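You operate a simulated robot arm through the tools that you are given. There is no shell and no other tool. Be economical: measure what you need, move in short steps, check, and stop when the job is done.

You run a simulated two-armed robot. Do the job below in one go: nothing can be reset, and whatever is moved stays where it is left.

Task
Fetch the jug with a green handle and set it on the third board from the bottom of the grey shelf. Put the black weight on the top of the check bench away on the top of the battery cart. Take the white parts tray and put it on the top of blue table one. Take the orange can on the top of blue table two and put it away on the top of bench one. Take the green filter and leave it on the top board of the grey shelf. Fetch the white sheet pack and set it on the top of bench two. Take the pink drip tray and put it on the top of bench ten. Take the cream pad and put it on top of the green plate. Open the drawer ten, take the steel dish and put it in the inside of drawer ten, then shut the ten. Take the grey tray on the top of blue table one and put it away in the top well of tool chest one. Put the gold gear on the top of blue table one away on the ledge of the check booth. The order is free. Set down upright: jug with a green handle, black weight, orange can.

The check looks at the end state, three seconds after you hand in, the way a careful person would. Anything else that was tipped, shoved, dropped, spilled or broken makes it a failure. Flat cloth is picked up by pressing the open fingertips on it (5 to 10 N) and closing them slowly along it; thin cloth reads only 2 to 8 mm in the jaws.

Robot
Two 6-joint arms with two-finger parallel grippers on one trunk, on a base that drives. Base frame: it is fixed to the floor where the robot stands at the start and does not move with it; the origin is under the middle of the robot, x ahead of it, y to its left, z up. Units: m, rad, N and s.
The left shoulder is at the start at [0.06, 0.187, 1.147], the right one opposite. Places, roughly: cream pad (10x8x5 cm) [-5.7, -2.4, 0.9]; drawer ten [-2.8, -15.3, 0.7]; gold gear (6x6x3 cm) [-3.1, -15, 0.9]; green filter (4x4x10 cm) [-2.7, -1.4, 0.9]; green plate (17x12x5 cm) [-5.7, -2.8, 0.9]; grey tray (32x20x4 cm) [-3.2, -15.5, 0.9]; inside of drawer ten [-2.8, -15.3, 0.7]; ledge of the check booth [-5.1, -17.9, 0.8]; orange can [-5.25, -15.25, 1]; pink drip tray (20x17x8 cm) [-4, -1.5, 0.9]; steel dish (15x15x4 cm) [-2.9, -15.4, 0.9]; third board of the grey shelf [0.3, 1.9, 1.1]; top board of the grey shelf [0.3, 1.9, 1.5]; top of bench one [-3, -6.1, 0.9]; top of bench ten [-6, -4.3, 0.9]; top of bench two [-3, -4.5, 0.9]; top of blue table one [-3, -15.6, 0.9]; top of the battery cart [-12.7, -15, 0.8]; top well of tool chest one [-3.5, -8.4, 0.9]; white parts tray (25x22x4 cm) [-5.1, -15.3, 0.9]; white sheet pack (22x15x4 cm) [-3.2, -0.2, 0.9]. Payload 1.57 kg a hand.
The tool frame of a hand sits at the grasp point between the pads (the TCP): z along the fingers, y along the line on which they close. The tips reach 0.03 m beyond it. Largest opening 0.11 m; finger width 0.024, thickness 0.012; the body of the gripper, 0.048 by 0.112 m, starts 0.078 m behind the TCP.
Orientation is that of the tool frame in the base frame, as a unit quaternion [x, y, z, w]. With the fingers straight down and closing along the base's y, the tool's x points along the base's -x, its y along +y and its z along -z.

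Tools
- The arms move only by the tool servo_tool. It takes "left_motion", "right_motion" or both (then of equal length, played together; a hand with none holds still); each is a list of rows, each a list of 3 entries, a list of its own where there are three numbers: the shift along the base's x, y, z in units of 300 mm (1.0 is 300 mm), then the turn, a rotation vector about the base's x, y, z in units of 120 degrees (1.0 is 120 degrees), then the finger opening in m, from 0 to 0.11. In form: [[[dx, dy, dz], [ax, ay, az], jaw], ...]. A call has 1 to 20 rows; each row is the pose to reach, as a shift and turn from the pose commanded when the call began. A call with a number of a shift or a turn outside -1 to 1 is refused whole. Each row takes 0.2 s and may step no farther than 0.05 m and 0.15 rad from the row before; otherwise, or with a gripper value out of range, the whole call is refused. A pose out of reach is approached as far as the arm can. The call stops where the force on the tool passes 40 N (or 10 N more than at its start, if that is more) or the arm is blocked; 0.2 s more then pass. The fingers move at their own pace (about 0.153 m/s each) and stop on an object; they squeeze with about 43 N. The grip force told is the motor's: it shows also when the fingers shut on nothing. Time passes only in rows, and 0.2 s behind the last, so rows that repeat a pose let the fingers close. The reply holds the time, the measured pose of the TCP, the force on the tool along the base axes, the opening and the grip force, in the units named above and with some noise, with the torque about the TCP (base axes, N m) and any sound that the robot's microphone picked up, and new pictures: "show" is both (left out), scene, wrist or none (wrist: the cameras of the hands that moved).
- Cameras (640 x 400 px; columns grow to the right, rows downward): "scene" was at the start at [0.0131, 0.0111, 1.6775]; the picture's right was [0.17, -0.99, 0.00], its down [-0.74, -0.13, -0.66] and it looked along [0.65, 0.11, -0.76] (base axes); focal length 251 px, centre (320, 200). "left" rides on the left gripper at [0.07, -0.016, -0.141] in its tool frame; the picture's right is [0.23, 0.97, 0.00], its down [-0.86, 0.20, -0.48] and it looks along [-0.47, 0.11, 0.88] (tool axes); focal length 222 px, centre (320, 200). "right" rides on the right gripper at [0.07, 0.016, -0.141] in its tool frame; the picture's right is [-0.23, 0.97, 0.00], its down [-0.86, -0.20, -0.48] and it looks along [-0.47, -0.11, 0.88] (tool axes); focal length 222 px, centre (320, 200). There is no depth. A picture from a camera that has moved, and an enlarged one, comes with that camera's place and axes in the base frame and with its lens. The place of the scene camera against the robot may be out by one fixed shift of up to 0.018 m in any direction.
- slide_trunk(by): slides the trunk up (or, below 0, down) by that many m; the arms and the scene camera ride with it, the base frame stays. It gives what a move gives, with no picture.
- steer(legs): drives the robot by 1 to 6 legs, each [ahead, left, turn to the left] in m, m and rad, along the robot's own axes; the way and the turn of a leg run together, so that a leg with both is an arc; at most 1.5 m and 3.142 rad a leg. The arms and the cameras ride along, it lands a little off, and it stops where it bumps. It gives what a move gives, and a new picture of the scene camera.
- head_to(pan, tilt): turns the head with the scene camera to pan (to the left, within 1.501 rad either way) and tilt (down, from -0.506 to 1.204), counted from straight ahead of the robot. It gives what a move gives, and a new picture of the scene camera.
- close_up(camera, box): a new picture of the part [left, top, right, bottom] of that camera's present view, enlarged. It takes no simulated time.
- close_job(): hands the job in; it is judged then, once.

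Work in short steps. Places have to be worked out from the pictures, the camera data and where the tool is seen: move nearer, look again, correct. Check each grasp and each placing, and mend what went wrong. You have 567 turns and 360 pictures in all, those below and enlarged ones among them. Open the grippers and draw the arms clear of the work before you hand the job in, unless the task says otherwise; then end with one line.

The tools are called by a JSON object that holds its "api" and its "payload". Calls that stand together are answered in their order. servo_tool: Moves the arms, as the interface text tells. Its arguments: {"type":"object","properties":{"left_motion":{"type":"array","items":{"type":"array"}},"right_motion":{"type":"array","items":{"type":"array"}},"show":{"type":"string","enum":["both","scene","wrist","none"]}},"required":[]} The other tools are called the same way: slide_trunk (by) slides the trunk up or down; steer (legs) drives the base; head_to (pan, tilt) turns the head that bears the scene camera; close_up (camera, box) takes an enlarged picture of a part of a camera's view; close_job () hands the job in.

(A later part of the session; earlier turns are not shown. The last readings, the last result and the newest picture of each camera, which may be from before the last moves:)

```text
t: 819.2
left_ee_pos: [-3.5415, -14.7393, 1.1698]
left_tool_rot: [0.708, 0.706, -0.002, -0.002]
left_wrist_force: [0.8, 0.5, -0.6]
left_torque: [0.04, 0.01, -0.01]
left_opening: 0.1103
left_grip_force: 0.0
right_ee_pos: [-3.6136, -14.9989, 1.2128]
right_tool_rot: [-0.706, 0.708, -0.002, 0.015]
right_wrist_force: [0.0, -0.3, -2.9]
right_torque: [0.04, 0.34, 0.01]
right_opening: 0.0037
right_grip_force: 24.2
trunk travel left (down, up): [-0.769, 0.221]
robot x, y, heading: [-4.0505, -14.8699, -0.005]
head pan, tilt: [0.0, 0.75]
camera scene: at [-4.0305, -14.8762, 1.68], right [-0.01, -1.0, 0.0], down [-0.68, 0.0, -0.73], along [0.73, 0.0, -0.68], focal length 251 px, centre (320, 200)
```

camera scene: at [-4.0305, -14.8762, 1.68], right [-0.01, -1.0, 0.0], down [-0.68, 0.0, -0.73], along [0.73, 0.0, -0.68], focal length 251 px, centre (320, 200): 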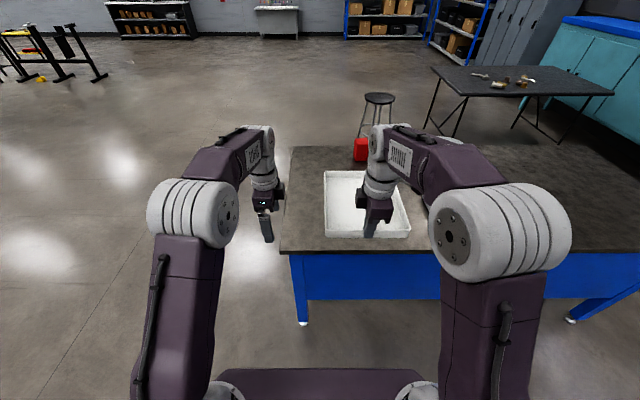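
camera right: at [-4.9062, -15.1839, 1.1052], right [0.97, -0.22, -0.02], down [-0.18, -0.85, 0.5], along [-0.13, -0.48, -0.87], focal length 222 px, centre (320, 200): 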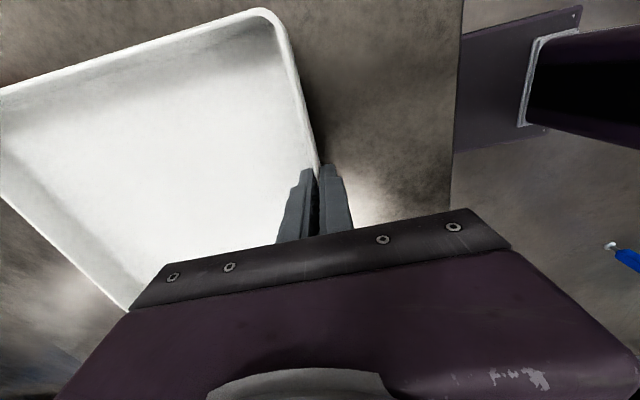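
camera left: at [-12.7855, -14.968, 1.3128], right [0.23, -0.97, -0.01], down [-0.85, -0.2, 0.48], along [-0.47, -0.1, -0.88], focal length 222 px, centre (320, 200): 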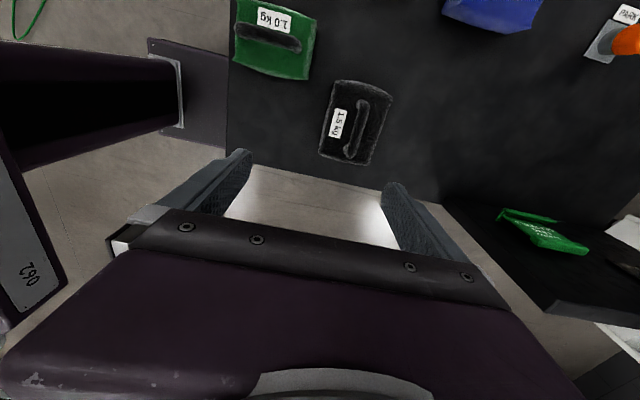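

I drive 0.2 m ahead so the tray is over the north-west part of table one, then lower it.

{"api": "steer", "payload": {"legs": [[0.2, 0, 0.004]]}}

{"api": "servo_tool", "payload": {"right_motion": [[[0.03, 0.02, -0.12], [0, 0, 0], 0.0], [[0.06, 0.04, -0.26], [0, 0, 0], 0.0], [[0.09, 0.05, -0.4], [0, 0, 0], 0.0], [[0.12, 0.05, -0.54], [0, 0, 0], 0.0], [[0.12, 0.05, -0.68], [0, 0, 0], 0.0], [[0.12, 0.05, -0.82], [0, 0, 0], 0.0], [[0.12, 0.05, -0.93], [0, 0, 0], 0.0]], "show": "both"}}

```text
t: 820.8
left_ee_pos: [-3.3445, -14.7388, 1.172]
left_tool_rot: [0.707, 0.707, -0.001, -0.001]
left_wrist_force: [-1.2, 0.3, 0.1]
left_torque: [-0.02, -0.05, 0.0]
left_opening: 0.1097
left_grip_force: 0.0
right_ee_pos: [-3.4156, -14.9981, 1.2125]
right_tool_rot: [0.708, -0.706, 0.003, -0.017]
right_wrist_force: [0.1, -0.1, -2.6]
right_torque: [0.02, 0.35, 0.04]
right_opening: 0.0037
right_grip_force: 24.3
trunk travel left (down, up): [-0.769, 0.221]
robot x, y, heading: [-3.8516, -14.8733, 0.002]
head pan, tilt: [0.0, 0.75]
camera scene: at [-3.8341, -14.8767, 1.6801], right [0.0, -1.0, 0.0], down [-0.68, 0.0, -0.73], along [0.73, 0.0, -0.68], focal length 251 px, centre (320, 200)
```

scene: 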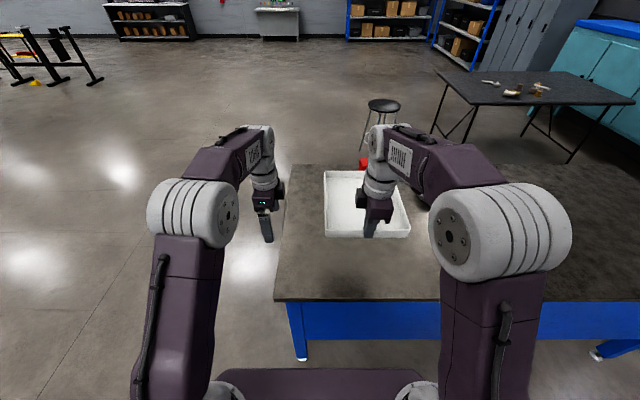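

```text
t: 822.4
left_ee_pos: [-3.3421, -14.7381, 1.1706]
left_tool_rot: [0.707, 0.707, -0.001, -0.002]
left_wrist_force: [-0.3, -0.3, -0.3]
left_torque: [-0.01, -0.02, 0.04]
left_opening: 0.11
left_grip_force: 0.1
right_ee_pos: [-3.3767, -14.9815, 0.9328]
right_tool_rot: [0.708, -0.706, 0.001, -0.015]
right_wrist_force: [0.4, 0.6, -2.9]
right_torque: [0.03, 0.37, -0.03]
right_opening: 0.0037
right_grip_force: 24.2
trunk travel left (down, up): [-0.769, 0.221]
robot x, y, heading: [-3.8501, -14.8734, -0.002]
head pan, tilt: [0.0, 0.75]
camera scene: at [-3.8296, -14.8767, 1.6801], right [0.0, -1.0, 0.0], down [-0.68, 0.0, -0.73], along [0.73, 0.0, -0.68], focal length 251 px, centre (320, 200)
camera right: at [-3.3953, -15.055, 1.0722], right [-0.97, 0.23, -0.02], down [0.19, 0.85, 0.5], along [0.13, 0.48, -0.87], focal length 222 px, centre (320, 200)
```

scene: 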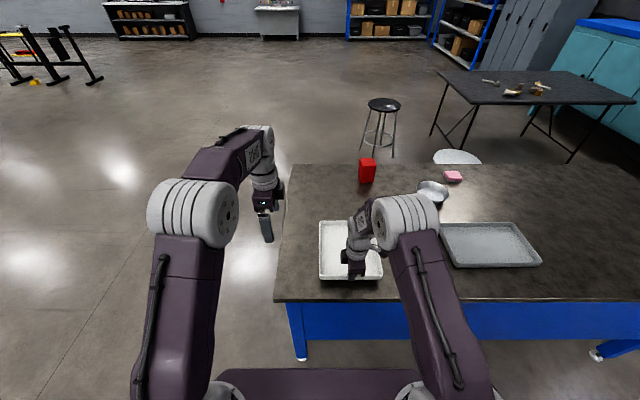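
right: 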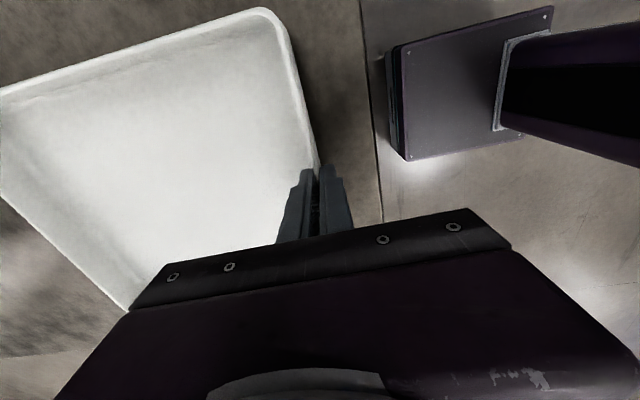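

Good spot. Lower to contact.

{"api": "servo_tool", "payload": {"right_motion": [[[0, 0, -0.04], [0, 0, 0], 0.0], [[0, 0, -0.07], [0, 0, 0], 0.0], [[0, 0, -0.085], [0, 0, 0], 0.0]], "show": "none"}}

{"api": "servo_tool", "payload": {"right_motion": [[[0, 0, -0.008], [0, 0, 0], 0.0], [[0, 0, -0.012], [0, 0, 0], 0.0]], "show": "none"}}

```text
t: 823.2
left_ee_pos: [-3.3418, -14.7386, 1.1713]
left_tool_rot: [0.707, 0.707, -0.002, -0.002]
left_wrist_force: [0.2, -0.1, 1.0]
left_torque: [0.01, -0.01, 0.0]
left_opening: 0.11
left_grip_force: 0.1
right_ee_pos: [-3.377, -14.9823, 0.9077]
right_tool_rot: [0.708, -0.706, 0.003, -0.016]
right_wrist_force: [-0.1, 0.1, -2.7]
right_torque: [-0.03, 0.37, -0.02]
right_opening: 0.0035
right_grip_force: 24.2
trunk travel left (down, up): [-0.769, 0.221]
robot x, y, heading: [-3.8519, -14.8731, -0.001]
head pan, tilt: [0.0, 0.75]
```

```text
t: 823.8
left_ee_pos: [-3.3444, -14.7378, 1.1713]
left_tool_rot: [0.707, 0.707, -0.002, -0.001]
left_wrist_force: [-1.3, -0.1, -0.5]
left_torque: [0.03, 0.01, -0.01]
left_opening: 0.1098
left_grip_force: 0.1
right_ee_pos: [-3.3764, -14.981, 0.9053]
right_tool_rot: [0.707, -0.707, 0.003, -0.017]
right_wrist_force: [0.0, 0.4, 13.0]
right_torque: [-0.15, 0.41, -0.01]
right_opening: 0.0036
right_grip_force: 24.0
trunk travel left (down, up): [-0.769, 0.221]
robot x, y, heading: [-3.8556, -14.8763, -0.002]
head pan, tilt: [0.0, 0.75]
```

Contact. Release and lift.

{"api": "servo_tool", "payload": {"right_motion": [[[0, 0, 0.008], [0, 0, 0], 0.01], [[0, 0, 0.008], [0, 0, 0], 0.03], [[0, 0, 0.01], [0, 0, 0], 0.05], [[0, 0, 0.08], [0, 0, 0], 0.05], [[0, 0, 0.22], [0, 0, 0], 0.06], [[0, 0, 0.36], [0, 0, 0], 0.08], [[-0.05, 0, 0.5], [0, 0, 0], 0.1], [[-0.1, 0, 0.64], [0, 0, 0], 0.11], [[-0.15, 0, 0.78], [0, 0, 0], 0.11]], "show": "scene"}}

```text
t: 825.8
left_ee_pos: [-3.3443, -14.7373, 1.1705]
left_tool_rot: [0.707, 0.707, -0.002, -0.002]
left_wrist_force: [0.2, -0.2, -0.1]
left_torque: [0.01, -0.02, 0.03]
left_opening: 0.1099
left_grip_force: 0.0
right_ee_pos: [-3.4253, -14.9818, 1.1376]
right_tool_rot: [0.708, -0.706, 0.002, -0.016]
right_wrist_force: [-0.2, 1.2, 0.6]
right_torque: [-0.06, -0.04, 0.05]
right_opening: 0.1099
right_grip_force: 0.0
trunk travel left (down, up): [-0.769, 0.221]
robot x, y, heading: [-3.8482, -14.873, -0.001]
head pan, tilt: [0.0, 0.75]
camera scene: at [-3.8329, -14.8765, 1.68], right [0.0, -1.0, 0.0], down [-0.68, 0.0, -0.73], along [0.73, 0.0, -0.68], focal length 251 px, centre (320, 200)
```

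scene: 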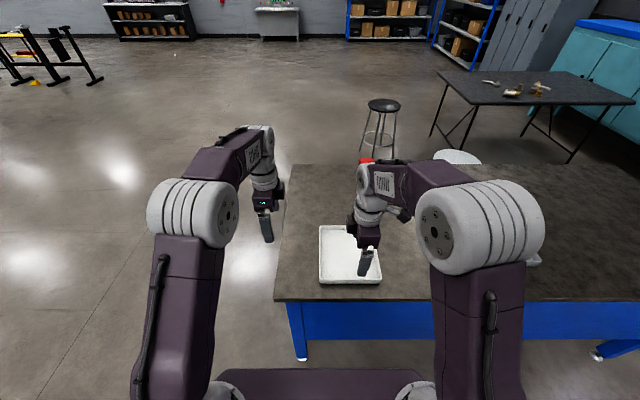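

White tray is on table one. Now the east side of table one for the drawer and dish: around the north end.

{"api": "steer", "payload": {"legs": [[-0.15, 0, 0], [0, 0.85, 0], [1.3, 0, 0], [0.85, 0, 0]]}}

{"api": "head_to", "payload": {"pan": -1.2, "tilt": 0.6}}

```text
t: 841.5
left_ee_pos: [-1.3403, -13.8883, 1.17]
left_tool_rot: [0.706, 0.708, -0.001, -0.002]
left_wrist_force: [0.6, -0.1, 0.0]
left_torque: [0.02, 0.03, 0.0]
left_opening: 0.1101
left_grip_force: 0.1
right_ee_pos: [-1.4204, -14.1329, 1.1373]
right_tool_rot: [0.709, -0.705, 0.002, -0.016]
right_wrist_force: [-0.9, 0.6, 0.3]
right_torque: [0.04, 0.01, 0.02]
right_opening: 0.1101
right_grip_force: 0.0
trunk travel left (down, up): [-0.769, 0.221]
robot x, y, heading: [-1.8481, -14.0257, 0.007]
head pan, tilt: [0.0, 0.75]
camera scene: at [-1.8288, -14.0286, 1.6801], right [0.0, -1.0, 0.0], down [-0.68, 0.0, -0.73], along [0.73, 0.0, -0.68], focal length 251 px, centre (320, 200)
```

scene: 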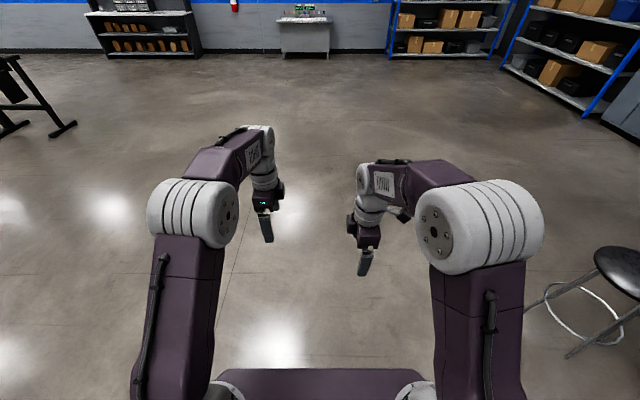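

```text
t: 842.9
left_ee_pos: [-1.3398, -13.888, 1.171]
left_tool_rot: [0.706, 0.709, -0.002, -0.001]
left_wrist_force: [-0.5, -0.4, 0.1]
left_torque: [-0.04, -0.01, -0.02]
left_opening: 0.11
left_grip_force: 0.1
right_ee_pos: [-1.4202, -14.134, 1.1379]
right_tool_rot: [0.709, -0.705, 0.002, -0.017]
right_wrist_force: [-0.1, -0.4, 0.6]
right_torque: [-0.01, -0.04, -0.01]
right_opening: 0.1099
right_grip_force: 0.1
trunk travel left (down, up): [-0.769, 0.221]
robot x, y, heading: [-1.8495, -14.0245, 0.004]
head pan, tilt: [-1.201, 0.6]
camera scene: at [-1.8783, -14.1111, 1.6929], right [-0.93, -0.36, 0.0], down [-0.21, 0.53, -0.82], along [0.3, -0.77, -0.57], focal length 251 px, centre (320, 200)
```

scene: 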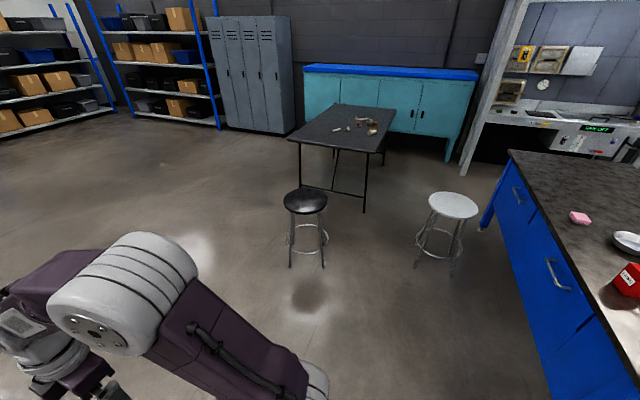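

The drawers are on the east side, with handles at about (-2.6, -15.2) and (-2.6, -15.87), z ≈ 0.78. Stools stand near (-2.25, -15.85) and (-1.23, -15.45). I turn to face -x and step to y ≈ -15.15.

{"api": "steer", "payload": {"legs": [[0, 0, 3.137], [0, 1.12, 0]]}}

{"api": "head_to", "payload": {"pan": 0.0, "tilt": 0.75}}

```text
t: 855.9
left_ee_pos: [-2.3937, -15.2634, 1.1712]
left_tool_rot: [-0.695, 0.719, -0.002, 0.001]
left_wrist_force: [0.7, -0.6, 0.4]
left_torque: [0.01, 0.01, 0.03]
left_opening: 0.1101
left_grip_force: 0.1
right_ee_pos: [-2.3035, -15.0221, 1.1373]
right_tool_rot: [0.718, 0.696, -0.017, -0.002]
right_wrist_force: [0.5, 1.6, 0.0]
right_torque: [0.02, 0.01, 0.02]
right_opening: 0.1101
right_grip_force: 0.1
trunk travel left (down, up): [-0.769, 0.221]
robot x, y, heading: [-1.8818, -15.1439, 3.111]
head pan, tilt: [-1.201, 0.6]
camera scene: at [-1.8543, -15.065, 1.6929], right [0.94, 0.33, 0.0], down [0.19, -0.53, -0.82], along [-0.27, 0.78, -0.57], focal length 251 px, centre (320, 200)
```

scene: 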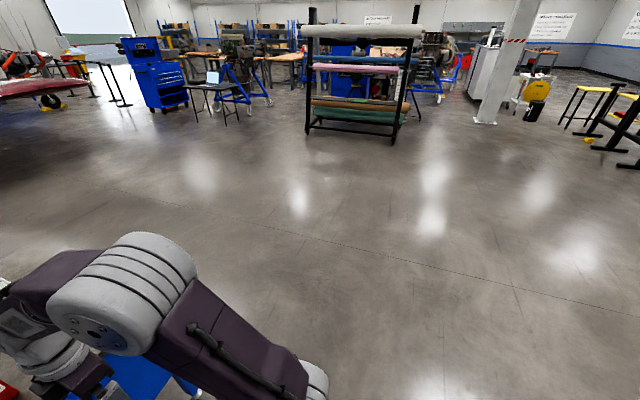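

```text
t: 857.3
left_ee_pos: [-2.3917, -15.2658, 1.1712]
left_tool_rot: [-0.695, 0.719, -0.002, 0.002]
left_wrist_force: [0.5, 0.2, -0.2]
left_torque: [0.0, 0.0, -0.01]
left_opening: 0.1104
left_grip_force: 0.1
right_ee_pos: [-2.3046, -15.0231, 1.1366]
right_tool_rot: [0.718, 0.696, -0.016, -0.003]
right_wrist_force: [0.0, 0.0, -0.3]
right_torque: [0.01, 0.05, -0.01]
right_opening: 0.11
right_grip_force: 0.0
trunk travel left (down, up): [-0.769, 0.221]
robot x, y, heading: [-1.8803, -15.1394, 3.109]
head pan, tilt: [0.0, 0.75]
camera scene: at [-1.9079, -15.1463, 1.6801], right [0.03, 1.0, 0.0], down [0.68, -0.02, -0.73], along [-0.73, 0.02, -0.68], focal length 251 px, centre (320, 200)
```

scene: 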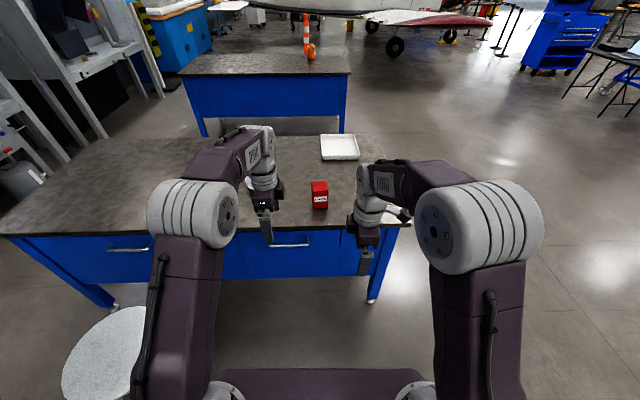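

{"api": "close_up", "payload": {"camera": "scene", "box": [90, 200, 410, 310]}}

{"api": "close_up", "payload": {"camera": "left", "box": [0, 0, 640, 400]}}

```text
2.00 times, centred on (250, 255) of scene
camera zoom: at [-1.9079, -15.1463, 1.6801], right [0.03, 1.0, 0.0], down [0.68, -0.02, -0.73], along [-0.73, 0.02, -0.68], focal length 503 px, centre (460, 90)
```

zoom: 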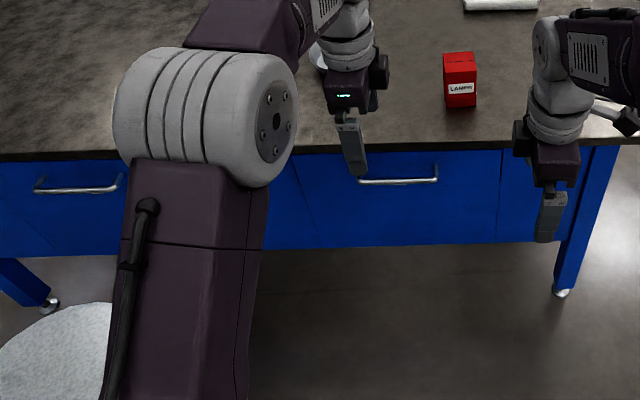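

```text
1.00 times, centred on (320, 200) of left
camera zoom: at [-2.3794, -15.3353, 1.3126], right [-0.98, -0.2, -0.01], down [-0.17, 0.86, 0.48], along [-0.09, 0.47, -0.88], focal length 222 px, centre (320, 200)
```

zoom: 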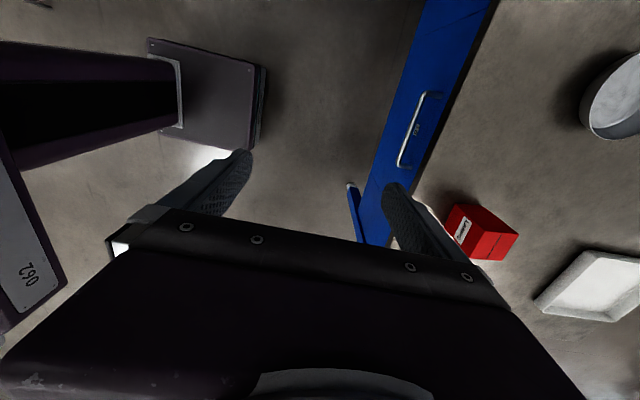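

{"api": "close_up", "payload": {"camera": "left", "box": [370, 80, 470, 180]}}

```text
4.00 times, centred on (420, 130) of left
camera zoom: at [-2.3794, -15.3353, 1.3126], right [-0.98, -0.2, -0.01], down [-0.17, 0.86, 0.48], along [-0.09, 0.47, -0.88], focal length 888 px, centre (-80, 480)
```

zoom: 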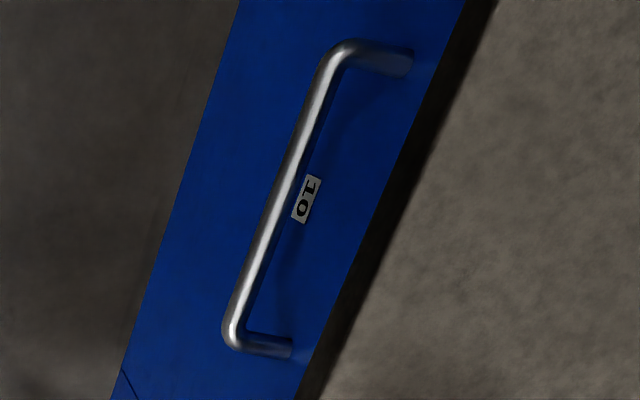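

Drawer 10 confirmed; its bar handle is at about (-2.617, -15.27, 0.76). First I take the dish with the left hand: drive nearer.

{"api": "steer", "payload": {"legs": [[0.36, 0.02, 0.032]]}}

{"api": "servo_tool", "payload": {"left_motion": [[[0, -0.1, 0], [0, 0, 0], 0.06], [[0, -0.2, 0], [0, 0, 0], 0.06], [[0, -0.3, 0], [0, 0, 0], 0.06], [[0, -0.4, 0], [0, 0, 0], 0.06]], "show": "both"}}

```text
t: 859.7
left_ee_pos: [-2.7482, -15.2955, 1.1716]
left_tool_rot: [-0.706, 0.708, -0.001, 0.001]
left_wrist_force: [-0.1, 0.2, -0.4]
left_torque: [-0.02, 0.02, -0.01]
left_opening: 0.1101
left_grip_force: 0.0
right_ee_pos: [-2.6683, -15.0506, 1.1375]
right_tool_rot: [0.708, 0.707, -0.016, -0.002]
right_wrist_force: [0.6, 0.4, 0.4]
right_torque: [0.0, 0.0, 0.01]
right_opening: 0.1102
right_grip_force: 0.0
trunk travel left (down, up): [-0.769, 0.221]
robot x, y, heading: [-2.2422, -15.1577, 3.142]
head pan, tilt: [0.0, 0.75]
camera scene: at [-2.2664, -15.1609, 1.6801], right [0.0, 1.0, 0.0], down [0.68, 0.0, -0.73], along [-0.73, 0.0, -0.68], focal length 251 px, centre (320, 200)
```

scene: 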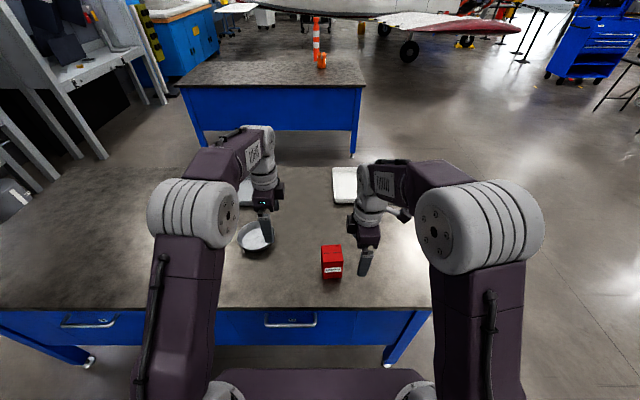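

```text
t: 860.7
left_ee_pos: [-2.7487, -15.417, 1.17]
left_tool_rot: [0.707, -0.707, 0.002, -0.002]
left_wrist_force: [-0.5, 0.0, 0.4]
left_torque: [0.02, 0.02, 0.05]
left_opening: 0.06
left_grip_force: 0.1
right_ee_pos: [-2.6665, -15.0516, 1.1377]
right_tool_rot: [0.707, 0.707, -0.015, -0.003]
right_wrist_force: [0.7, -0.6, 0.0]
right_torque: [0.0, 0.02, 0.0]
right_opening: 0.1101
right_grip_force: 0.0
trunk travel left (down, up): [-0.769, 0.221]
robot x, y, heading: [-2.2434, -15.1593, 3.14]
head pan, tilt: [0.0, 0.75]
camera scene: at [-2.2677, -15.1627, 1.6801], right [0.0, 1.0, 0.0], down [0.68, 0.0, -0.73], along [-0.73, 0.0, -0.68], focal length 251 px, centre (320, 200)
camera left: at [-2.7329, -15.4861, 1.312], right [-0.97, -0.23, -0.01], down [-0.2, 0.85, 0.48], along [-0.1, 0.47, -0.88], focal length 222 px, centre (320, 200)
```

scene: 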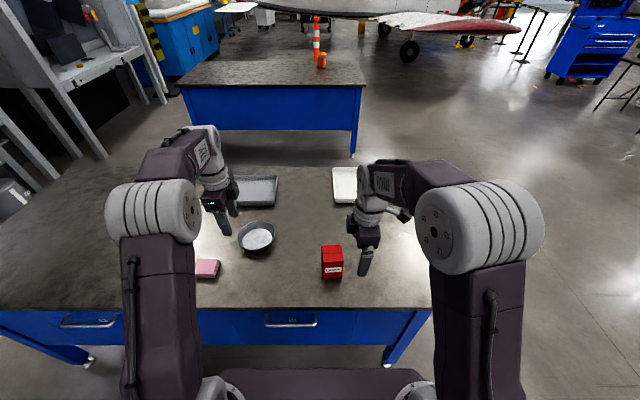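
left: 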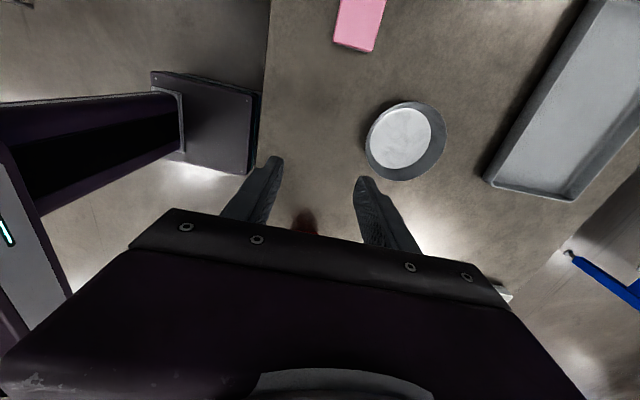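

The dish's near rim is at about (-2.835, -15.42), wall sloping outward, so I tilt the left hand 27° forward to match the wall and go above it.

{"api": "servo_tool", "payload": {"left_motion": [[[-0.04, -0.01, -0.1], [0, 0.056, 0], 0.05], [[-0.08, -0.01, -0.22], [0, 0.113, 0], 0.05], [[-0.12, -0.01, -0.34], [0, 0.169, 0], 0.05], [[-0.17, -0.01, -0.46], [0, 0.225, 0], 0.05], [[-0.21, -0.01, -0.58], [0, 0.225, 0], 0.05], [[-0.23, -0.01, -0.65], [0, 0.225, 0], 0.05]], "show": "wrist"}}

```text
t: 862.1
left_ee_pos: [-2.8186, -15.4184, 0.9758]
left_tool_rot: [0.688, -0.688, -0.163, 0.164]
left_wrist_force: [0.4, -0.2, -0.2]
left_torque: [0.01, -0.02, 0.02]
left_opening: 0.05
left_grip_force: 0.1
right_ee_pos: [-2.6673, -15.0508, 1.1373]
right_tool_rot: [0.706, 0.708, -0.015, -0.002]
right_wrist_force: [0.0, 0.4, 0.3]
right_torque: [0.01, 0.0, -0.02]
right_opening: 0.1104
right_grip_force: 0.1
trunk travel left (down, up): [-0.769, 0.221]
robot x, y, heading: [-2.2417, -15.1563, 3.142]
head pan, tilt: [0.0, 0.75]
camera left: at [-2.7401, -15.4871, 1.0951], right [-0.87, -0.23, 0.44], down [0.04, 0.86, 0.52], along [-0.49, 0.47, -0.74], focal length 222 px, centre (320, 200)
```

left: 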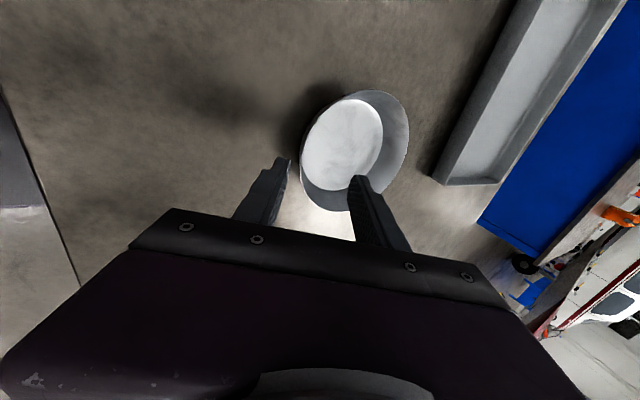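

Rim between the fingers. Go down and close gently.

{"api": "servo_tool", "payload": {"left_motion": [[[-0.015, 0, -0.08], [0, 0, 0], 0.05], [[-0.028, 0, -0.15], [0, 0, 0], 0.05], [[-0.038, 0, -0.21], [0, 0, 0], 0.05], [[-0.038, 0, -0.21], [0, 0, 0], 0.035], [[-0.038, 0, -0.21], [0, 0, 0], 0.02], [[-0.038, 0, -0.21], [0, 0, 0], 0.005], [[-0.038, 0, -0.21], [0, 0, 0], 0.0]], "show": "wrist"}}

```text
t: 863.7
left_ee_pos: [-2.8292, -15.4168, 0.9126]
left_tool_rot: [-0.688, 0.688, 0.164, -0.163]
left_wrist_force: [-0.2, -0.1, -2.0]
left_torque: [-0.05, -0.14, -0.04]
left_opening: 0.0024
left_grip_force: 24.0
right_ee_pos: [-2.668, -15.0509, 1.1372]
right_tool_rot: [0.707, 0.707, -0.016, -0.002]
right_wrist_force: [-0.1, 0.4, 0.7]
right_torque: [0.01, 0.02, -0.01]
right_opening: 0.1101
right_grip_force: 0.0
trunk travel left (down, up): [-0.769, 0.221]
robot x, y, heading: [-2.2383, -15.1579, 3.142]
head pan, tilt: [0.0, 0.75]
camera left: at [-2.7521, -15.4875, 1.0316], right [-0.87, -0.23, 0.44], down [0.04, 0.86, 0.52], along [-0.49, 0.47, -0.74], focal length 222 px, centre (320, 200)
```

left: 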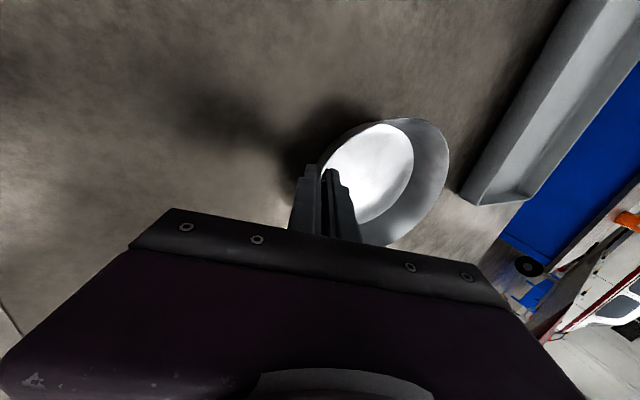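

Wall (2–3 mm) gripped. Test lift.

{"api": "servo_tool", "payload": {"left_motion": [[[0, 0, 0.03], [0, 0, 0], 0.0], [[0, 0, 0.08], [0, 0, 0], 0.0], [[0, 0, 0.15], [0, 0, 0], 0.0], [[0, 0, 0.25], [0, 0, 0], 0.0]], "show": "both"}}

```text
t: 864.7
left_ee_pos: [-2.8289, -15.4182, 0.9872]
left_tool_rot: [-0.688, 0.688, 0.163, -0.163]
left_wrist_force: [0.5, 0.0, -1.0]
left_torque: [0.0, -0.11, 0.02]
left_opening: 0.0023
left_grip_force: 24.4
right_ee_pos: [-2.6667, -15.0502, 1.1372]
right_tool_rot: [0.707, 0.707, -0.015, -0.003]
right_wrist_force: [-0.2, -0.4, -0.5]
right_torque: [0.02, 0.03, -0.01]
right_opening: 0.1101
right_grip_force: 0.1
trunk travel left (down, up): [-0.769, 0.221]
robot x, y, heading: [-2.243, -15.1626, 3.142]
head pan, tilt: [0.0, 0.75]
camera scene: at [-2.2672, -15.1607, 1.68], right [0.0, 1.0, 0.0], down [0.68, 0.0, -0.73], along [-0.73, 0.0, -0.68], focal length 251 px, centre (320, 200)
camera left: at [-2.7504, -15.4879, 1.1076], right [-0.87, -0.23, 0.44], down [0.04, 0.86, 0.52], along [-0.49, 0.47, -0.74], focal length 222 px, centre (320, 200)
```

scene: 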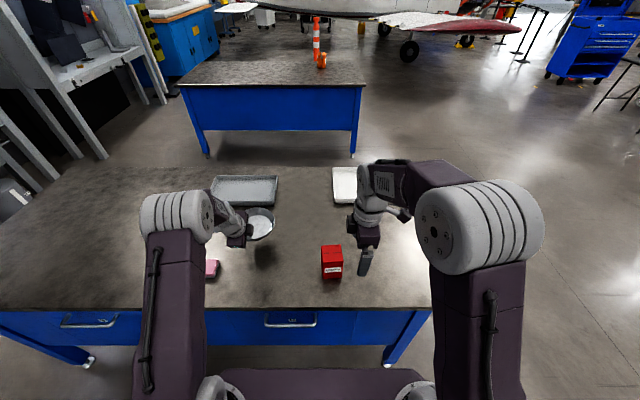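
left: 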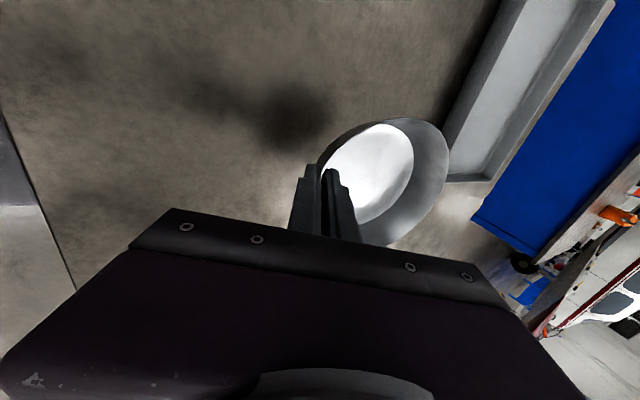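

Dish held, level. I raise and pull it in, back the robot to x ≈ -2.07, lower the trunk, and prepare the right hand for the drawer.

{"api": "servo_tool", "payload": {"left_motion": [[[0, 0, 0.15], [0, 0, 0], 0.0], [[0.05, 0, 0.29], [0, 0, 0], 0.0], [[0.12, 0, 0.42], [0, 0, 0], 0.0], [[0.2, 0, 0.54], [0, 0, 0], 0.0], [[0.28, 0, 0.66], [0, 0, 0], 0.0], [[0.35, 0, 0.78], [0, 0, 0], 0.0], [[0.4, 0, 0.92], [0, 0, 0], 0.0]], "show": "none"}}

{"api": "steer", "payload": {"legs": [[-0.18, 0, 0]]}}

{"api": "slide_trunk", "payload": {"by": -0.2}}

```text
t: 866.3
left_ee_pos: [-2.7081, -15.4166, 1.2644]
left_tool_rot: [0.688, -0.688, -0.163, 0.163]
left_wrist_force: [0.2, -1.1, -1.4]
left_torque: [-0.02, -0.1, 0.01]
left_opening: 0.0022
left_grip_force: 24.4
right_ee_pos: [-2.667, -15.0497, 1.1385]
right_tool_rot: [0.707, 0.707, -0.016, -0.003]
right_wrist_force: [-0.3, 0.6, 0.0]
right_torque: [-0.01, 0.0, 0.0]
right_opening: 0.1101
right_grip_force: 0.0
trunk travel left (down, up): [-0.769, 0.221]
robot x, y, heading: [-2.2384, -15.1573, 3.138]
head pan, tilt: [0.0, 0.75]
```

```text
t: 867.8
left_ee_pos: [-2.5328, -15.4182, 1.2628]
left_tool_rot: [-0.687, 0.689, 0.162, -0.162]
left_wrist_force: [-0.2, -0.4, -1.5]
left_torque: [0.01, -0.15, -0.01]
left_opening: 0.002
left_grip_force: 23.7
right_ee_pos: [-2.4891, -15.0508, 1.1354]
right_tool_rot: [0.707, 0.708, -0.015, -0.002]
right_wrist_force: [0.6, -0.1, -1.1]
right_torque: [0.01, -0.04, 0.01]
right_opening: 0.1102
right_grip_force: 0.0
trunk travel left (down, up): [-0.769, 0.221]
robot x, y, heading: [-2.0597, -15.1565, 3.139]
head pan, tilt: [0.0, 0.75]
camera scene: at [-2.092, -15.1613, 1.6799], right [0.0, 1.0, 0.0], down [0.68, 0.0, -0.73], along [-0.73, 0.0, -0.68], focal length 251 px, centre (320, 200)
```

scene: 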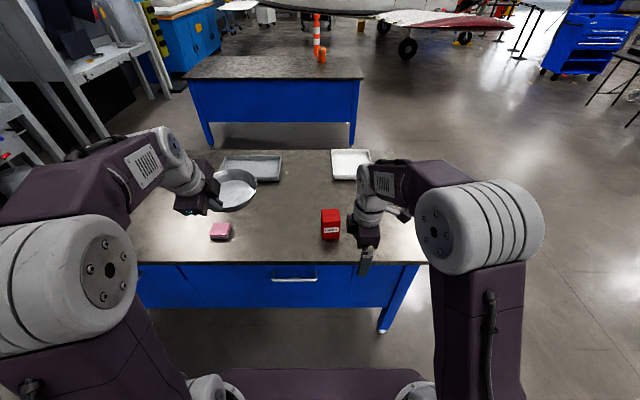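

```text
t: 869.9
left_ee_pos: [-2.5295, -15.4184, 1.0635]
left_tool_rot: [-0.688, 0.688, 0.163, -0.163]
left_wrist_force: [0.3, 0.2, -1.0]
left_torque: [0.02, -0.1, 0.01]
left_opening: 0.0023
left_grip_force: 24.0
right_ee_pos: [-2.4869, -15.0517, 0.9376]
right_tool_rot: [0.707, 0.707, -0.016, -0.003]
right_wrist_force: [0.2, 0.7, 0.1]
right_torque: [-0.03, 0.01, 0.02]
right_opening: 0.1098
right_grip_force: 0.0
trunk travel left (down, up): [-0.569, 0.421]
robot x, y, heading: [-2.0617, -15.1557, 3.141]
head pan, tilt: [0.0, 0.75]
```

Handle ≈ (-2.617, -15.265, 0.765). I step left 0.1 and turn the right hand to point forward, closing vertically, in front of the handle.

{"api": "steer", "payload": {"legs": [[-0.03, 0.1, 0]]}}

{"api": "servo_tool", "payload": {"right_motion": [[[0, -0.035, -0.05], [0, 0.068, 0], 0.08], [[0, -0.07, -0.1], [0, 0.136, 0], 0.08], [[0, -0.1, -0.15], [0, 0.205, 0], 0.08], [[0, -0.14, -0.2], [0, 0.273, 0], 0.08], [[0, -0.18, -0.25], [0, 0.341, 0], 0.08], [[0, -0.22, -0.3], [0, 0.409, 0], 0.08], [[0, -0.26, -0.36], [0, 0.477, 0], 0.08], [[0, -0.3, -0.42], [0, 0.545, 0], 0.08], [[0, -0.34, -0.48], [0, 0.614, 0], 0.08], [[0, -0.38, -0.53], [0, 0.682, 0], 0.08], [[0, -0.38, -0.57], [0, 0.75, 0], 0.08]], "show": "both"}}

```text
t: 871.1
left_ee_pos: [-2.5004, -15.5184, 1.0634]
left_tool_rot: [0.688, -0.688, -0.164, 0.163]
left_wrist_force: [0.1, -0.2, -1.6]
left_torque: [-0.02, -0.16, -0.05]
left_opening: 0.0023
left_grip_force: 24.0
right_ee_pos: [-2.4575, -15.1521, 0.9376]
right_tool_rot: [0.707, 0.707, -0.016, -0.002]
right_wrist_force: [0.5, 0.0, -0.2]
right_torque: [-0.03, -0.01, 0.0]
right_opening: 0.1101
right_grip_force: 0.0
trunk travel left (down, up): [-0.569, 0.421]
robot x, y, heading: [-2.0306, -15.2588, 3.141]
head pan, tilt: [0.0, 0.75]
camera scene: at [-2.0576, -15.2614, 1.48], right [0.0, 1.0, 0.0], down [0.68, 0.0, -0.73], along [-0.73, 0.0, -0.68], focal length 251 px, centre (320, 200)
```

scene: 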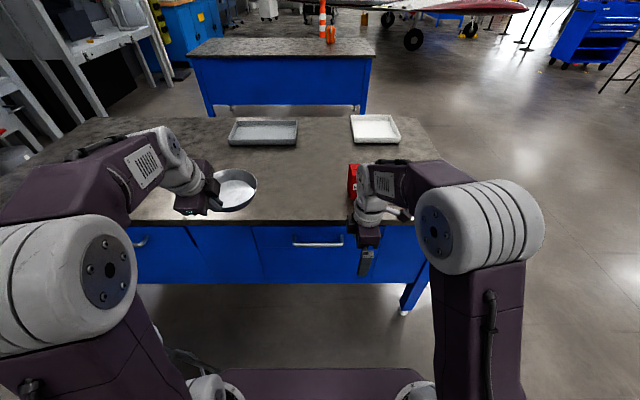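

```text
t: 873.5
left_ee_pos: [-2.5005, -15.5172, 1.0636]
left_tool_rot: [0.688, -0.688, -0.164, 0.163]
left_wrist_force: [-0.1, -1.3, -1.5]
left_torque: [-0.03, -0.18, 0.01]
left_opening: 0.0024
left_grip_force: 24.2
right_ee_pos: [-2.4577, -15.2654, 0.7665]
right_tool_rot: [-0.489, -0.498, 0.511, 0.502]
right_wrist_force: [0.1, 0.0, -0.3]
right_torque: [-0.03, 0.01, 0.01]
right_opening: 0.08
right_grip_force: 0.0
right hand out of reach, approached as far as the arm can: row 4
trunk travel left (down, up): [-0.569, 0.421]
robot x, y, heading: [-2.0365, -15.2577, 3.14]
head pan, tilt: [0.0, 0.75]
camera scene: at [-2.0581, -15.2609, 1.4801], right [0.0, 1.0, 0.0], down [0.68, 0.0, -0.73], along [-0.73, 0.0, -0.68], focal length 251 px, centre (320, 200)
camera right: at [-2.3179, -15.1933, 0.7464], right [-0.02, -0.23, -0.97], down [0.5, -0.85, 0.19], along [-0.87, -0.48, 0.13], focal length 222 px, centre (320, 200)
```

scene: 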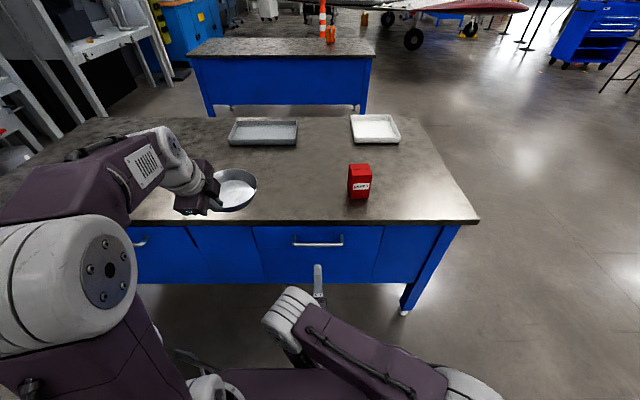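
right: 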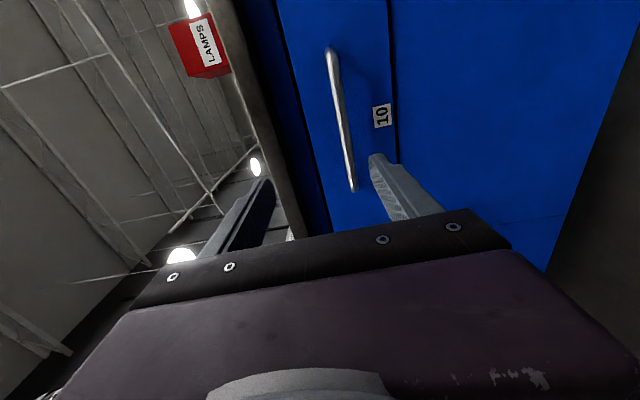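

Handle bar: y -15.17…-15.35, z ≈ 0.738, x ≈ -2.625. I align and move in over the bar, then close.

{"api": "servo_tool", "payload": {"right_motion": [[[-0.08, 0, -0.05], [0, 0, 0], 0.06], [[-0.18, 0, -0.095], [0, 0, 0], 0.06], [[-0.28, 0, -0.095], [0, 0, 0], 0.06], [[-0.38, 0, -0.095], [0, 0, 0], 0.06], [[-0.48, 0, -0.095], [0, 0, 0], 0.06]], "show": "wrist"}}

```text
t: 874.7
left_ee_pos: [-2.499, -15.5172, 1.0633]
left_tool_rot: [-0.688, 0.688, 0.163, -0.163]
left_wrist_force: [0.0, 0.6, -1.8]
left_torque: [-0.02, -0.1, 0.01]
left_opening: 0.0025
left_grip_force: 23.4
right_ee_pos: [-2.6031, -15.2642, 0.7373]
right_tool_rot: [-0.488, -0.498, 0.511, 0.502]
right_wrist_force: [-0.1, 0.2, 0.2]
right_torque: [0.01, -0.02, -0.03]
right_opening: 0.0599
right_grip_force: 0.0
trunk travel left (down, up): [-0.569, 0.421]
robot x, y, heading: [-2.0299, -15.2587, 3.141]
head pan, tilt: [0.0, 0.75]
camera right: at [-2.4628, -15.1929, 0.7174], right [-0.02, -0.23, -0.97], down [0.5, -0.85, 0.19], along [-0.87, -0.48, 0.13], focal length 222 px, centre (320, 200)
```

right: 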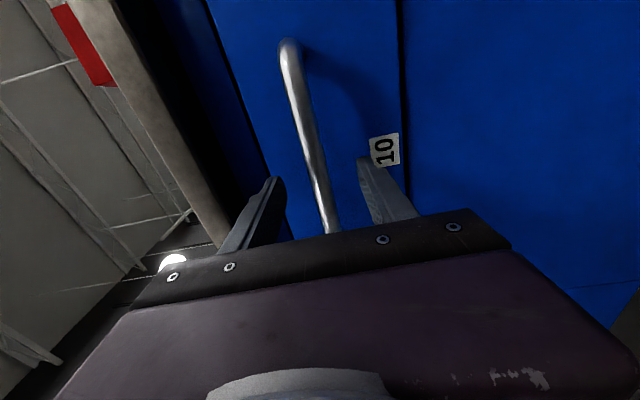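

Bar between the fingers. I move 1 cm further and close.

{"api": "servo_tool", "payload": {"right_motion": [[[-0.03, 0, 0], [0, 0, 0], 0.06], [[-0.03, 0, 0], [0, 0, 0], 0.04], [[-0.03, 0, 0], [0, 0, 0], 0.02], [[-0.03, 0, 0], [0, 0, 0], 0.005], [[-0.03, 0, 0], [0, 0, 0], 0.0]], "show": "none"}}

```text
t: 875.9
left_ee_pos: [-2.4997, -15.5172, 1.0641]
left_tool_rot: [-0.688, 0.688, 0.163, -0.164]
left_wrist_force: [-0.5, -0.5, -1.8]
left_torque: [0.01, -0.1, 0.02]
left_opening: 0.0024
left_grip_force: 23.6
right_ee_pos: [-2.6113, -15.2646, 0.736]
right_tool_rot: [-0.488, -0.5, 0.511, 0.501]
right_wrist_force: [1.7, -1.0, -5.1]
right_torque: [-0.09, -0.06, 0.16]
right_opening: 0.0159
right_grip_force: 31.7
trunk travel left (down, up): [-0.569, 0.421]
robot x, y, heading: [-2.031, -15.2578, 3.14]
head pan, tilt: [0.0, 0.75]
```

Handle gripped. I pull the drawer: first by the arm 0.12 m.

{"api": "servo_tool", "payload": {"right_motion": [[[0.05, 0, 0], [0, 0, 0], 0.0], [[0.1, 0, 0], [0, 0, 0], 0.0], [[0.16, 0, 0], [0, 0, 0], 0.0], [[0.22, 0, 0], [0, 0, 0], 0.0], [[0.28, 0, 0], [0, 0, 0], 0.0], [[0.34, 0, 0], [0, 0, 0], 0.0], [[0.4, 0, 0], [0, 0, 0], 0.0]], "show": "scene"}}

```text
t: 877.5
left_ee_pos: [-2.5, -15.5195, 1.0623]
left_tool_rot: [-0.687, 0.689, 0.162, -0.162]
left_wrist_force: [0.9, 0.3, -1.8]
left_torque: [-0.03, -0.12, 0.01]
left_opening: 0.0025
left_grip_force: 23.9
right_ee_pos: [-2.4922, -15.2645, 0.737]
right_tool_rot: [-0.489, -0.499, 0.511, 0.501]
right_wrist_force: [2.0, -2.9, -13.2]
right_torque: [-0.16, -0.26, -0.77]
right_opening: 0.0159
right_grip_force: 31.9
trunk travel left (down, up): [-0.569, 0.421]
robot x, y, heading: [-2.0297, -15.2596, 3.14]
head pan, tilt: [0.0, 0.75]
camera scene: at [-2.059, -15.2615, 1.4799], right [0.0, 1.0, 0.0], down [0.68, 0.0, -0.73], along [-0.73, 0.0, -0.68], focal length 251 px, centre (320, 200)
```

scene: 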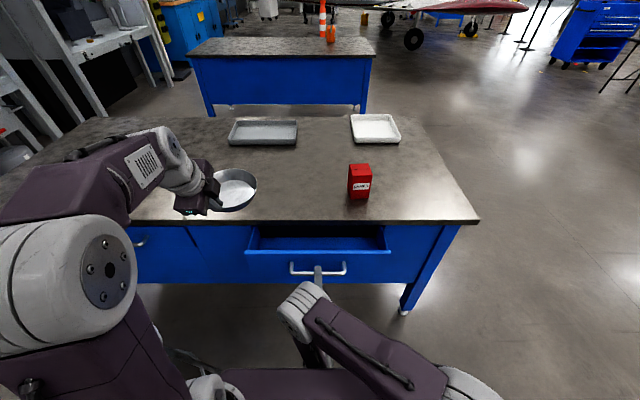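

Drawer is opening smoothly. I drive back 0.2 m to open it further.

{"api": "steer", "payload": {"legs": [[-0.2, 0, 0]]}}

```text
t: 879.2
left_ee_pos: [-2.2969, -15.5169, 1.0632]
left_tool_rot: [-0.688, 0.688, 0.163, -0.163]
left_wrist_force: [-0.7, -0.6, -2.2]
left_torque: [0.0, -0.12, -0.01]
left_opening: 0.0022
left_grip_force: 23.7
right_ee_pos: [-2.2912, -15.2651, 0.7372]
right_tool_rot: [-0.489, -0.499, 0.509, 0.501]
right_wrist_force: [0.0, -0.8, -0.6]
right_torque: [-0.07, -0.1, -0.24]
right_opening: 0.0157
right_grip_force: 31.1
trunk travel left (down, up): [-0.569, 0.421]
robot x, y, heading: [-1.8279, -15.2573, -3.137]
head pan, tilt: [0.0, 0.75]
stopped in leg 1: the force on the tool passed its limit (the readings are from after the stop); the commanded pose is now the measured one
camera scene: at [-1.8561, -15.2614, 1.4802], right [0.0, 1.0, 0.0], down [0.68, 0.0, -0.73], along [-0.73, 0.0, -0.68], focal length 251 px, centre (320, 200)
```

scene: 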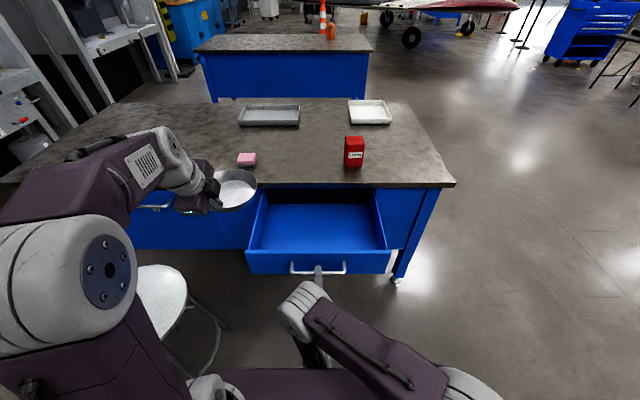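

The drawer is fully open (0.32 m). I release the handle, back the right hand off, and turn it down out of the way.

{"api": "servo_tool", "payload": {"right_motion": [[[0, 0, 0], [0, 0, 0], 0.03], [[0, 0, 0], [0, 0, 0], 0.06], [[0, 0, 0], [0, 0, 0], 0.06], [[0.1, 0, 0], [0, 0, 0], 0.06], [[0.2, 0, 0], [0, 0, 0], 0.06], [[0.2, 0.06, 0.04], [0, -0.068, 0], 0.06], [[0.2, 0.12, 0.1], [0, -0.136, 0], 0.06], [[0.2, 0.18, 0.16], [0, -0.205, 0], 0.06], [[0.2, 0.24, 0.22], [0, -0.273, 0], 0.06], [[0.2, 0.3, 0.28], [0, -0.341, 0], 0.06], [[0.2, 0.36, 0.34], [0, -0.409, 0], 0.06], [[0.2, 0.42, 0.4], [0, -0.477, 0], 0.06], [[0.2, 0.48, 0.46], [0, -0.545, 0], 0.06], [[0.18, 0.54, 0.52], [0, -0.614, 0], 0.06], [[0.16, 0.6, 0.58], [0, -0.682, 0], 0.06], [[0.14, 0.62, 0.64], [0, -0.75, 0], 0.06]], "show": "scene"}}

```text
t: 882.9
left_ee_pos: [-2.2962, -15.5199, 1.0635]
left_tool_rot: [0.688, -0.687, -0.164, 0.164]
left_wrist_force: [-0.1, 0.8, -1.7]
left_torque: [0.01, -0.09, -0.03]
left_opening: 0.0024
left_grip_force: 23.8
right_ee_pos: [-2.2514, -15.0314, 0.9327]
right_tool_rot: [0.727, 0.68, 0.048, -0.079]
right_wrist_force: [0.5, -0.6, -0.4]
right_torque: [0.01, 0.0, -0.03]
right_opening: 0.06
right_grip_force: 0.1
right hand out of reach, approached as far as the arm can: row 9, 10, 11, 12, 13, 14, 15
trunk travel left (down, up): [-0.569, 0.421]
robot x, y, heading: [-1.8324, -15.2595, -3.141]
head pan, tilt: [0.0, 0.75]
stopped in row 16 (right hand): the arm was blocked; the commanded pose is now the measured one
camera scene: at [-1.8546, -15.2631, 1.4801], right [0.0, 1.0, 0.0], down [0.68, 0.0, -0.73], along [-0.73, 0.0, -0.68], focal length 251 px, centre (320, 200)
```

scene: 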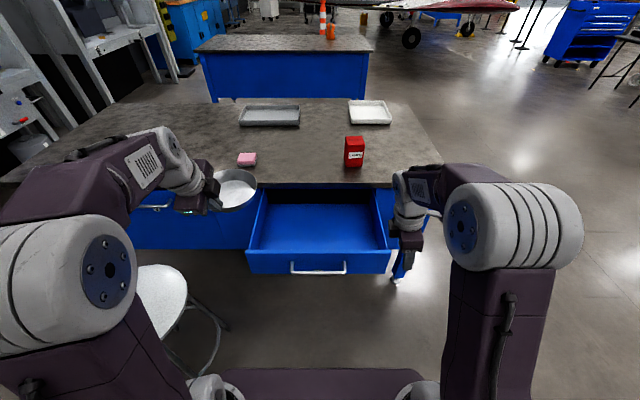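

I drive 0.1 m closer and bring the dish over the open drawer.

{"api": "steer", "payload": {"legs": [[0.1, 0, 0]]}}

{"api": "servo_tool", "payload": {"left_motion": [[[0, 0.13, 0], [0, 0, 0], 0.0], [[-0.03, 0.26, 0], [0, 0, 0], 0.0], [[-0.06, 0.39, 0], [0, 0, 0], 0.0], [[-0.1, 0.52, 0], [0, 0, 0], 0.0], [[-0.15, 0.65, 0], [0, 0, 0], 0.0], [[-0.22, 0.77, -0.02], [0, 0, 0], 0.0]], "show": "both"}}

```text
t: 884.0
left_ee_pos: [-2.3967, -15.5187, 1.0641]
left_tool_rot: [0.689, -0.688, -0.163, 0.163]
left_wrist_force: [-0.3, -0.1, -2.1]
left_torque: [-0.04, -0.14, 0.0]
left_opening: 0.0024
left_grip_force: 24.1
right_ee_pos: [-2.3509, -15.0295, 0.9318]
right_tool_rot: [0.728, 0.68, 0.048, -0.079]
right_wrist_force: [-0.2, -0.1, 0.2]
right_torque: [-0.02, 0.0, 0.0]
right_opening: 0.0601
right_grip_force: 0.2
trunk travel left (down, up): [-0.569, 0.421]
robot x, y, heading: [-1.9313, -15.2589, -3.142]
head pan, tilt: [0.0, 0.75]
camera scene: at [-1.9563, -15.2613, 1.48], right [0.0, 1.0, 0.0], down [0.68, 0.0, -0.73], along [-0.73, 0.0, -0.68], focal length 251 px, centre (320, 200)
```

scene: 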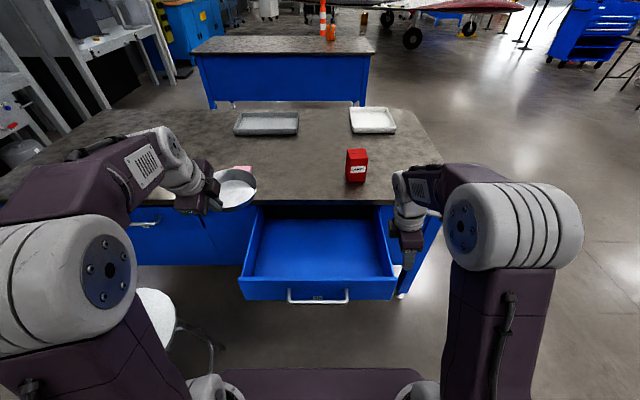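

```text
t: 885.4
left_ee_pos: [-2.4646, -15.2846, 1.058]
left_tool_rot: [0.689, -0.687, -0.162, 0.163]
left_wrist_force: [-0.5, 0.7, -1.9]
left_torque: [-0.02, -0.18, 0.02]
left_opening: 0.0021
left_grip_force: 23.6
right_ee_pos: [-2.3536, -15.029, 0.9312]
right_tool_rot: [0.728, 0.68, 0.048, -0.077]
right_wrist_force: [0.4, -0.4, 0.4]
right_torque: [-0.04, -0.01, 0.03]
right_opening: 0.0601
right_grip_force: 0.1
trunk travel left (down, up): [-0.569, 0.421]
robot x, y, heading: [-1.9275, -15.259, -3.137]
head pan, tilt: [0.0, 0.75]
camera scene: at [-1.9574, -15.2596, 1.48], right [0.0, 1.0, 0.0], down [0.68, 0.0, -0.73], along [-0.73, 0.0, -0.68], focal length 251 px, centre (320, 200)
camera left: at [-2.386, -15.3554, 1.1774], right [-0.87, -0.23, 0.44], down [0.04, 0.86, 0.52], along [-0.49, 0.46, -0.74], focal length 222 px, centre (320, 200)
```

scene: 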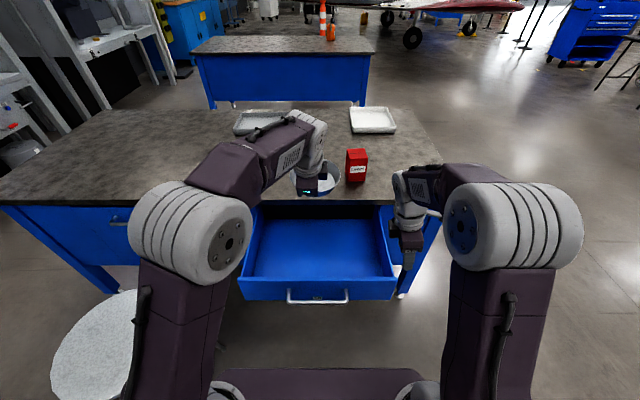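
left: 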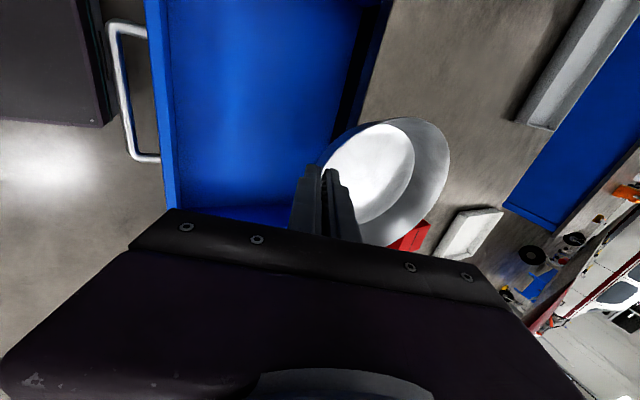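

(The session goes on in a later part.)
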